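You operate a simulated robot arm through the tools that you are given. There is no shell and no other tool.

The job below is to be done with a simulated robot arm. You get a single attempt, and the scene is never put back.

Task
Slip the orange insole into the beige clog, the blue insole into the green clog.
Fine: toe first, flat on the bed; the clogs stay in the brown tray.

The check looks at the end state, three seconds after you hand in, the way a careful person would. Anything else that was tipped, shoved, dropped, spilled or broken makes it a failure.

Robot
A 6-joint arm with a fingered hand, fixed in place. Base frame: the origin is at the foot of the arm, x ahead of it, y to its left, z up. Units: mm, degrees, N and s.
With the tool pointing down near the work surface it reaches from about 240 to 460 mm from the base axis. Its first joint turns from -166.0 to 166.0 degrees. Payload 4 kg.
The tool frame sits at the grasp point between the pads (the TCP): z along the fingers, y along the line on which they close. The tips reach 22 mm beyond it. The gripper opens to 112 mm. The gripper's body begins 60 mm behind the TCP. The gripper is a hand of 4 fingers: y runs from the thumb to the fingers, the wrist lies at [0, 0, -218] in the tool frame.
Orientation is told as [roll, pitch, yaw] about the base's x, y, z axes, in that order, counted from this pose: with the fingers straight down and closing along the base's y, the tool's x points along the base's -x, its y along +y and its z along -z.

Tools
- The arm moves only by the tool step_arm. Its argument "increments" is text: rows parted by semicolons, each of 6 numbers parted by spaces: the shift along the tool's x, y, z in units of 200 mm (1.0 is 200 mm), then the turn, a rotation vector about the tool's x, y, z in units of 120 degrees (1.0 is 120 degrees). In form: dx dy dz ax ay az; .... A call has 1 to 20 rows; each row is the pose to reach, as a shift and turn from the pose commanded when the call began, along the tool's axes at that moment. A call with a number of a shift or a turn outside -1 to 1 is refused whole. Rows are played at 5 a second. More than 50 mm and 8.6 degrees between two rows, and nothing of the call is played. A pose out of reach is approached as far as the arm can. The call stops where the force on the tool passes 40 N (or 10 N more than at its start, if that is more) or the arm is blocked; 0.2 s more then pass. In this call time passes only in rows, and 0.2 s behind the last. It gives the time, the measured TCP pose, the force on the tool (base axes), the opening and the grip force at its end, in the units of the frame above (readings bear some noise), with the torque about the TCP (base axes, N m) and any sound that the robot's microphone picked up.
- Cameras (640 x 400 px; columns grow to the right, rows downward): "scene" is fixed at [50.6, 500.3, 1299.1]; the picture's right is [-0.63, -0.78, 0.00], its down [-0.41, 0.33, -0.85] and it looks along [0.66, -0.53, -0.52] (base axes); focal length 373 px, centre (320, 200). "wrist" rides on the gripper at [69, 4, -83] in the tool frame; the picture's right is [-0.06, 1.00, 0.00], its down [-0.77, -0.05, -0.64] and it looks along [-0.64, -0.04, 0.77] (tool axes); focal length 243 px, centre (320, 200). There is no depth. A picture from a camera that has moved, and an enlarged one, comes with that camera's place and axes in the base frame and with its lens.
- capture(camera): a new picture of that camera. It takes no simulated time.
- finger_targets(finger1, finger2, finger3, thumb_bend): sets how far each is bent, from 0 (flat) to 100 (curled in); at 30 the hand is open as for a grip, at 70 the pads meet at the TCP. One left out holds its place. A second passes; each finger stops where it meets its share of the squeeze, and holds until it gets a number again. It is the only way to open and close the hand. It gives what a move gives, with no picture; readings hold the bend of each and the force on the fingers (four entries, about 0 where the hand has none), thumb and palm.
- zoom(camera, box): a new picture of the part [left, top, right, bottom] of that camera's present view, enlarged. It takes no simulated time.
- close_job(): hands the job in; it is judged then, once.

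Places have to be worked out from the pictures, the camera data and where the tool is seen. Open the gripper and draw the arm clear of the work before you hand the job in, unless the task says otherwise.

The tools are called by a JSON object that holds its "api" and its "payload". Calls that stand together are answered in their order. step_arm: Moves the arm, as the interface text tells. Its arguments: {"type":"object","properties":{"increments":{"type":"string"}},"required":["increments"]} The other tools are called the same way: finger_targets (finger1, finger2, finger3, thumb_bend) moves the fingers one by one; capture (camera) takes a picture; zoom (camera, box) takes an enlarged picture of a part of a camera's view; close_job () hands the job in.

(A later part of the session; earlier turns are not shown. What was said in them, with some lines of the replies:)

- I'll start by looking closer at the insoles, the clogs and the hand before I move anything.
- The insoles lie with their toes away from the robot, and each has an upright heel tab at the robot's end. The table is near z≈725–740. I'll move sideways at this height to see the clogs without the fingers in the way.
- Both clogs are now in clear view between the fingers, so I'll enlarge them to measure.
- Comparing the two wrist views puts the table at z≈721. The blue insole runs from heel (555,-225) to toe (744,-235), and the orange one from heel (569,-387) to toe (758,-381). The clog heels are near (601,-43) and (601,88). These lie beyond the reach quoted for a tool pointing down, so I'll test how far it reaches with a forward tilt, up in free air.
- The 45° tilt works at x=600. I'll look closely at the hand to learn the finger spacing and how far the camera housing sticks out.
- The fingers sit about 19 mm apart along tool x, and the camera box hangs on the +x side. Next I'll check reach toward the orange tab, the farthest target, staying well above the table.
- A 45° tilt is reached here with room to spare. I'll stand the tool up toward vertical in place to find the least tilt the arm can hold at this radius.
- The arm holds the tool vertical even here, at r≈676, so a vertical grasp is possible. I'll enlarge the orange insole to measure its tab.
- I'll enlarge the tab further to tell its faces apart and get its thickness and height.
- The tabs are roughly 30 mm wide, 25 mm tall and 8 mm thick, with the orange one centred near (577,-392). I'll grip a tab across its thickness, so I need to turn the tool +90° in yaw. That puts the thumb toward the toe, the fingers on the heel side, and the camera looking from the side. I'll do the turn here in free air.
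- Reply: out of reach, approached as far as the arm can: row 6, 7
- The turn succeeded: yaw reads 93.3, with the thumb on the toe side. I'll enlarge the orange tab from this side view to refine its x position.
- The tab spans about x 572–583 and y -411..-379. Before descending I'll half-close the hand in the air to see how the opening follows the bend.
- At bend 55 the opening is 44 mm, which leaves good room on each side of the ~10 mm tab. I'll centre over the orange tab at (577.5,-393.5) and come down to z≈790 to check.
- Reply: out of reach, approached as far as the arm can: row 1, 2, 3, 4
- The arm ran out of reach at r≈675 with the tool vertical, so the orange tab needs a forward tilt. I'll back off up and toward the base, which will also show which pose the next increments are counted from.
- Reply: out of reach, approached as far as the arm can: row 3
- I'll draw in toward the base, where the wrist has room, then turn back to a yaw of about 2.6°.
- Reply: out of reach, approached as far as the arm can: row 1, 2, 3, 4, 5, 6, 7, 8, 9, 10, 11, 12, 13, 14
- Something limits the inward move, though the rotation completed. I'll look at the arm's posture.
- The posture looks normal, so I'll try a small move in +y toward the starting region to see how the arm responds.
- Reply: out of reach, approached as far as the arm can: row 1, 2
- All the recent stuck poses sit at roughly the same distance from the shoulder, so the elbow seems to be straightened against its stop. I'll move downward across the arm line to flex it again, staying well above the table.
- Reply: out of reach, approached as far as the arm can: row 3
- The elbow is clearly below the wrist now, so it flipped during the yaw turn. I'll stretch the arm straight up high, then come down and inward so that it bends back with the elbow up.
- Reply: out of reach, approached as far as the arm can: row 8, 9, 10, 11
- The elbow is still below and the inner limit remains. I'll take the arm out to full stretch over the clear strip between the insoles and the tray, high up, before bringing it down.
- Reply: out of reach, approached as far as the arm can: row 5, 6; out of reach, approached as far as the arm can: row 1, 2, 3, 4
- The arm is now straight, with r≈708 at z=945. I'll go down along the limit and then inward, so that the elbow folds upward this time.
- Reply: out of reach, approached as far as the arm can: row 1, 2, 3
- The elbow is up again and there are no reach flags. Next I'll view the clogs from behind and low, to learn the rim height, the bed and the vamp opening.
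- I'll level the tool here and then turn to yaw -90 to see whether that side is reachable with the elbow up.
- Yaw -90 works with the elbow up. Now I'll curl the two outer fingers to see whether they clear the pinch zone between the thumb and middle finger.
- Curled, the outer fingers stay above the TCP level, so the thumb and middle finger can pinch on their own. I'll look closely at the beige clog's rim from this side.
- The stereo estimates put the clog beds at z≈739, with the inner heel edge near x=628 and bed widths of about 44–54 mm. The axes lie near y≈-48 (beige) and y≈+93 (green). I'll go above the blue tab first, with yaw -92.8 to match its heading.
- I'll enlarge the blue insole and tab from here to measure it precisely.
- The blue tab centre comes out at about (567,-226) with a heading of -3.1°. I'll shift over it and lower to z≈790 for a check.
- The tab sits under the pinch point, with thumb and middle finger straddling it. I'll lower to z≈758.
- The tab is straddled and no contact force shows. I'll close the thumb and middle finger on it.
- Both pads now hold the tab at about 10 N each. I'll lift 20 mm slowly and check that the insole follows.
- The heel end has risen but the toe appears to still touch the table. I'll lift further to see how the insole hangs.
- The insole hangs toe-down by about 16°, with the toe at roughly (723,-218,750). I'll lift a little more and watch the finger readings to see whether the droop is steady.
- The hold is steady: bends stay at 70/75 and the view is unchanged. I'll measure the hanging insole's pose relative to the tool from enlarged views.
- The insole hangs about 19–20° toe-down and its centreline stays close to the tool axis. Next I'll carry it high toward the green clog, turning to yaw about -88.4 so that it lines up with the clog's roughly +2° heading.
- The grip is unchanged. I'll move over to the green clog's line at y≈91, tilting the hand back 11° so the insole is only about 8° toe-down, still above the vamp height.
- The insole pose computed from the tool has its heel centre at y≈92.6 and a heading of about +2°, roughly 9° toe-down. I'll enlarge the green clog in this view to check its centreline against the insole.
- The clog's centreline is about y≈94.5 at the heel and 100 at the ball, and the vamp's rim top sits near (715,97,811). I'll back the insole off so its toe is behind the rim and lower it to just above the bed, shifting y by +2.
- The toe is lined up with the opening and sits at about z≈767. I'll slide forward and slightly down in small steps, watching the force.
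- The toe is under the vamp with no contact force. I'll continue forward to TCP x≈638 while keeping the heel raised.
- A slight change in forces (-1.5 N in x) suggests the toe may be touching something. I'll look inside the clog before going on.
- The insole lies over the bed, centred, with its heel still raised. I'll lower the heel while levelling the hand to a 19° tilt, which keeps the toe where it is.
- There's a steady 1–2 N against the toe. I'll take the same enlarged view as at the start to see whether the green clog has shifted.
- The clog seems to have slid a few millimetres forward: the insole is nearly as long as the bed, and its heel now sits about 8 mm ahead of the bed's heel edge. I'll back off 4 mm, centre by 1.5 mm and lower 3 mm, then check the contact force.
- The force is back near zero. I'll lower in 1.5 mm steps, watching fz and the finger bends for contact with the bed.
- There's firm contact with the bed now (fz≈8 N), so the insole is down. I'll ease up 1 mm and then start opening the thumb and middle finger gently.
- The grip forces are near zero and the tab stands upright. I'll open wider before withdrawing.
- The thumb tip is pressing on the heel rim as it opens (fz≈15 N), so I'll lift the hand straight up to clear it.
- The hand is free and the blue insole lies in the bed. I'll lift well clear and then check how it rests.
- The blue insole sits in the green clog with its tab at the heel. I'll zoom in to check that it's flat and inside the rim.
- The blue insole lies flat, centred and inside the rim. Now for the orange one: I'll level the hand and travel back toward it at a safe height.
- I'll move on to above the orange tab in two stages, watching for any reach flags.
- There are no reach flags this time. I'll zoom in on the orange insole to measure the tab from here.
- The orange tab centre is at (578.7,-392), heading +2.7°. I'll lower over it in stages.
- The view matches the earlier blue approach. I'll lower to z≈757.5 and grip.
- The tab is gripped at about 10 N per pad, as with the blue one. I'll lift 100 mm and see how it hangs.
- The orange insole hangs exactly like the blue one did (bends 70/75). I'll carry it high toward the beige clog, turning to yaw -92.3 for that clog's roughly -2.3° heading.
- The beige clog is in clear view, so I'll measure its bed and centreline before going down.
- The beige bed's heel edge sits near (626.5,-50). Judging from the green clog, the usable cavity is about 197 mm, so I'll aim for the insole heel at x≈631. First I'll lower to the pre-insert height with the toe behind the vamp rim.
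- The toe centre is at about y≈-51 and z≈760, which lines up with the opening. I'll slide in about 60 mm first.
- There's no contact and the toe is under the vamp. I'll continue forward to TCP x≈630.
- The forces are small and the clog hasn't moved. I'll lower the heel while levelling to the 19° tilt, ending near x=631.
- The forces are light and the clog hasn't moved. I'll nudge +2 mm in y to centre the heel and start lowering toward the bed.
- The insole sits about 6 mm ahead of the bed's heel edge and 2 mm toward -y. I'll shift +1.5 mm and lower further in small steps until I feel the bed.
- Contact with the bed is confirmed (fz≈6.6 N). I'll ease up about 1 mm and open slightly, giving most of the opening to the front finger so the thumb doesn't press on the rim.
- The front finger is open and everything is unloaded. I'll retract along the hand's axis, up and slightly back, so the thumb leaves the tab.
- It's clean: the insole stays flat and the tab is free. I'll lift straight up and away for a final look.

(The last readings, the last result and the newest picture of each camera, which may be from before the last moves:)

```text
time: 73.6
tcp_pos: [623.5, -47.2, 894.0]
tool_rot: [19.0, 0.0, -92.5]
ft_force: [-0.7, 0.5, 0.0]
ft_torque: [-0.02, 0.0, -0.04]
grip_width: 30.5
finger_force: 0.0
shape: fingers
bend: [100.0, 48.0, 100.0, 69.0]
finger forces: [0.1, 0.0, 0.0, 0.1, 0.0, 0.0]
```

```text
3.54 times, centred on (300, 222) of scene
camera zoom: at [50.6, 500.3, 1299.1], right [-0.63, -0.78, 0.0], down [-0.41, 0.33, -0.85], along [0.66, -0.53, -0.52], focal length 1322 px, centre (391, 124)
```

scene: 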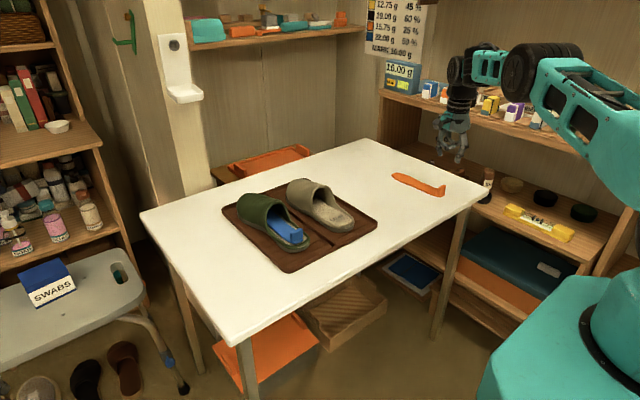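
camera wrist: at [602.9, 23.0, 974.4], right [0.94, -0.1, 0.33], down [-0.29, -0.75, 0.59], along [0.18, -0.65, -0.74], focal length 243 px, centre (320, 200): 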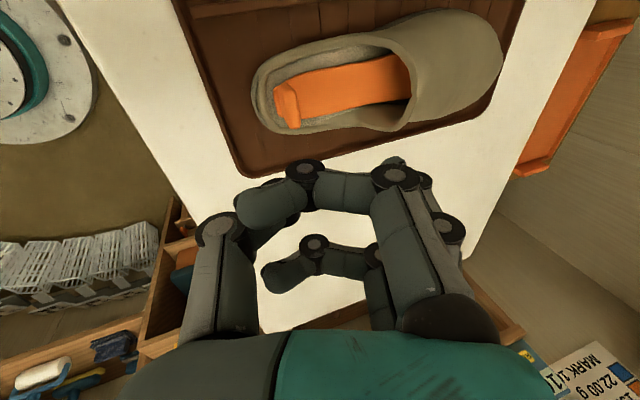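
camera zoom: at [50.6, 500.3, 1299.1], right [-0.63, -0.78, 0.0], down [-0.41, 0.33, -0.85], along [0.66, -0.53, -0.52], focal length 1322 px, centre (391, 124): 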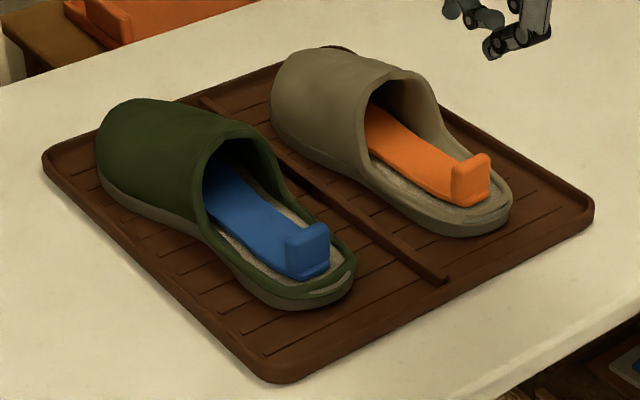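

Both insoles are in their clogs. I'll zoom in on each to confirm they lie flat and that the clogs are fully within the tray.

{"api": "zoom", "payload": {"camera": "wrist", "box": [240, 0, 520, 150]}}

{"api": "zoom", "payload": {"camera": "scene", "box": [300, 180, 360, 240]}}

{"api": "zoom", "payload": {"camera": "scene", "box": [215, 175, 285, 245]}}

```text
2.29 times, centred on (380, 75) of wrist
camera zoom: at [602.9, 23.0, 974.4], right [0.94, -0.1, 0.33], down [-0.29, -0.75, 0.59], along [0.18, -0.65, -0.74], focal length 555 px, centre (183, 486)
```

zoom: 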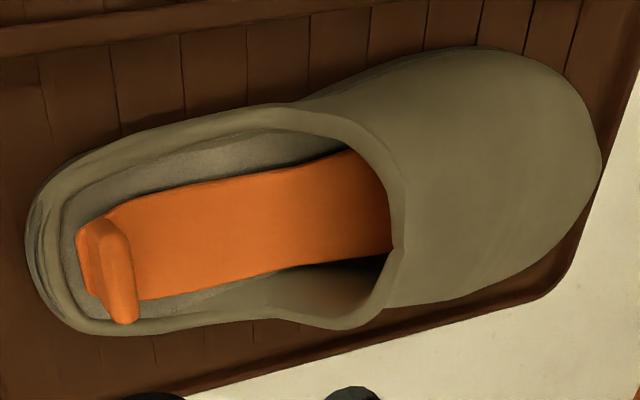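

```text
6.67 times, centred on (330, 210) of scene
camera zoom: at [50.6, 500.3, 1299.1], right [-0.63, -0.78, 0.0], down [-0.41, 0.33, -0.85], along [0.66, -0.53, -0.52], focal length 2489 px, centre (253, 133)
```

zoom: 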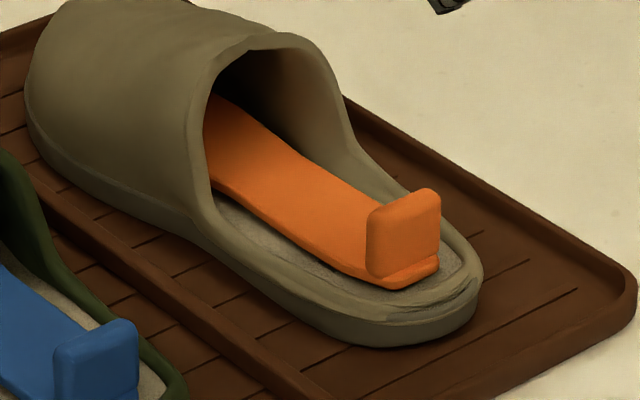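

```text
5.71 times, centred on (250, 210) of scene
camera zoom: at [50.6, 500.3, 1299.1], right [-0.63, -0.78, 0.0], down [-0.41, 0.33, -0.85], along [0.66, -0.53, -0.52], focal length 2134 px, centre (720, 143)
```

zoom: 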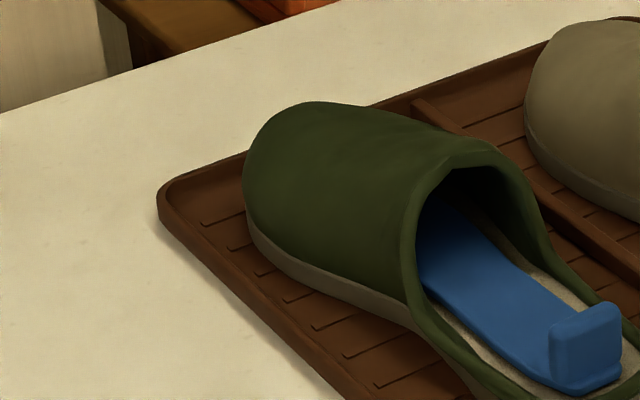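

The orange insole shows a thin shadow along its edge, so I'll compare both insoles at higher zoom to make sure it's down flat.

{"api": "zoom", "payload": {"camera": "scene", "box": [318, 196, 350, 228]}}

{"api": "zoom", "payload": {"camera": "scene", "box": [266, 210, 306, 250]}}

{"api": "zoom", "payload": {"camera": "wrist", "box": [255, 50, 415, 150]}}

```text
12.50 times, centred on (334, 212) of scene
camera zoom: at [50.6, 500.3, 1299.1], right [-0.63, -0.78, 0.0], down [-0.41, 0.33, -0.85], along [0.66, -0.53, -0.52], focal length 4667 px, centre (145, 50)
```

zoom: 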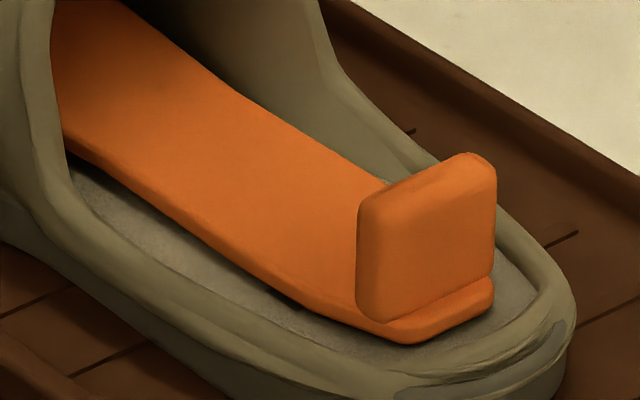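

```text
10.00 times, centred on (286, 230) of scene
camera zoom: at [50.6, 500.3, 1299.1], right [-0.63, -0.78, 0.0], down [-0.41, 0.33, -0.85], along [0.66, -0.53, -0.52], focal length 3734 px, centre (660, -100)
```

zoom: 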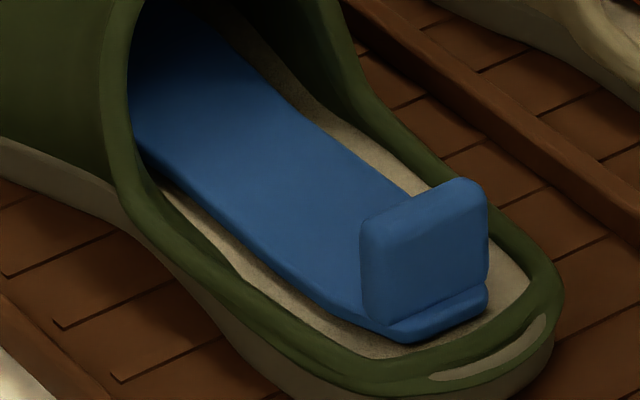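

```text
4.00 times, centred on (335, 100) of wrist
camera zoom: at [602.9, 23.0, 974.4], right [0.94, -0.1, 0.33], down [-0.29, -0.75, 0.59], along [0.18, -0.65, -0.74], focal length 970 px, centre (260, 600)
```

zoom: 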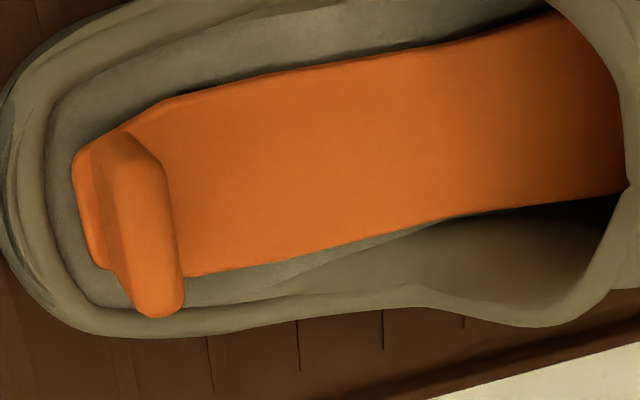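

Both insoles lie flat and centred, heel and front at matching heights. I'll draw the arm back and up and level it, then open the hand fully.

{"api": "step_arm", "payload": {"increments": "-0.05 -0.06 -0.16 0.0264 0 0; -0.13 -0.14 -0.29 0.0528 0 0; -0.23 -0.25 -0.4 0.0792 0 0; -0.33 -0.36 -0.51 0.1056 0 0; -0.43 -0.47 -0.62 0.132 0 0; -0.534 -0.573 -0.726 0.158 0 0"}}

{"api": "finger_targets", "payload": {"finger1": 30, "finger2": 30, "finger3": 30, "thumb_bend": 30}}

{"api": "capture", "payload": {"camera": "scene"}}

{"api": "capture", "payload": {"camera": "wrist"}}

```text
time: 75.0
tcp_pos: [464.4, -148.7, 994.9]
tool_rot: [0.1, -0.1, -92.2]
ft_force: [-0.8, -0.2, 0.6]
ft_torque: [0.0, 0.01, 0.0]
grip_width: 30.7
finger_force: 0.1
shape: fingers
bend: [100.0, 48.0, 100.0, 69.0]
finger forces: [0.0, 0.1, 0.1, 0.0, 0.0, 0.0]
```

```text
time: 76.0
tcp_pos: [463.7, -149.5, 994.4]
tool_rot: [0.1, 0.0, -92.4]
ft_force: [0.0, 0.3, 0.2]
ft_torque: [-0.01, 0.02, -0.03]
grip_width: 112.7
finger_force: 0.1
shape: fingers
bend: [30.0, 30.0, 30.0, 30.0]
finger forces: [0.0, 0.0, 0.0, 0.0, 0.0, 0.0]
```

```text
taken
```

scene: 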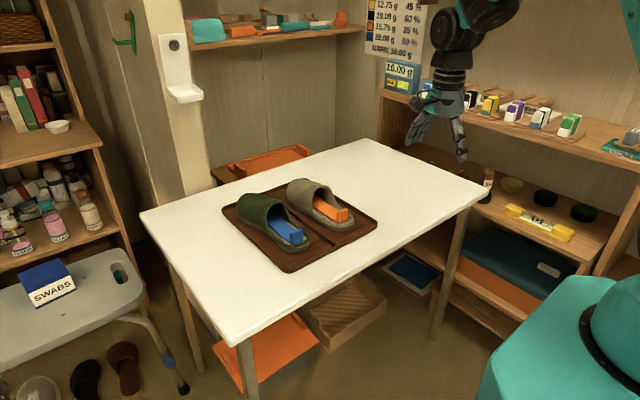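

```text
taken
camera wrist: at [469.8, -78.9, 1076.3], right [0.99, -0.1, 0.0], down [-0.08, -0.76, 0.64], along [-0.07, -0.64, -0.77], focal length 243 px, centre (320, 200)
```

wrist: 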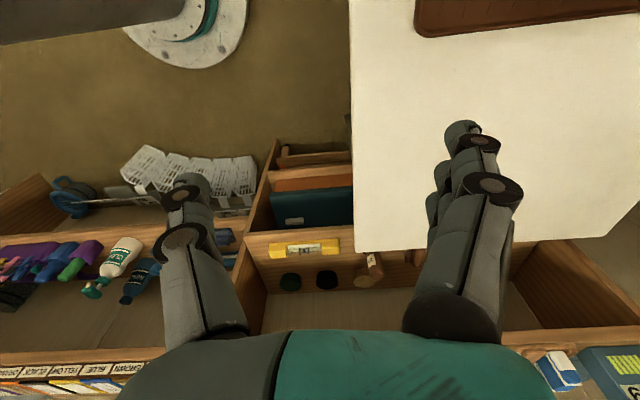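

The hand is open and well clear, both insoles are in the correct clogs on the tray, and the bottle, boxes and shelves look the same as at the start. I'm handing the job in.

{"api": "close_job", "payload": {}}

```text
The job is handed in.
```

The orange insole is in the beige clog and the blue insole is in the green clog. Both went in toe first, and both looked flat on the bed and centred in the last close-up views.

- **Green clog moved:** while I was seating the blue insole, its toe pressed on the inside and pushed the green clog forward by roughly 8 mm. It is still inside the brown tray.
- **Heel rim pressed:** as the hand opened on the blue insole, the thumb pushed down on the green clog's heel rim with about 15 N. I lifted the hand off, and afterwards the insole still looked flat and in place.
- **Fit at the heel:** each insole sits about 6 mm ahead of the heel edge of its bed, with its heel tab standing upright.
- **Rest of the scene:** I saw no change in the tray, the bottle, the boxes or the shelves compared with the start.
- **Arm:** I opened the hand and drew the arm back and up, clear of the table, before handing in.
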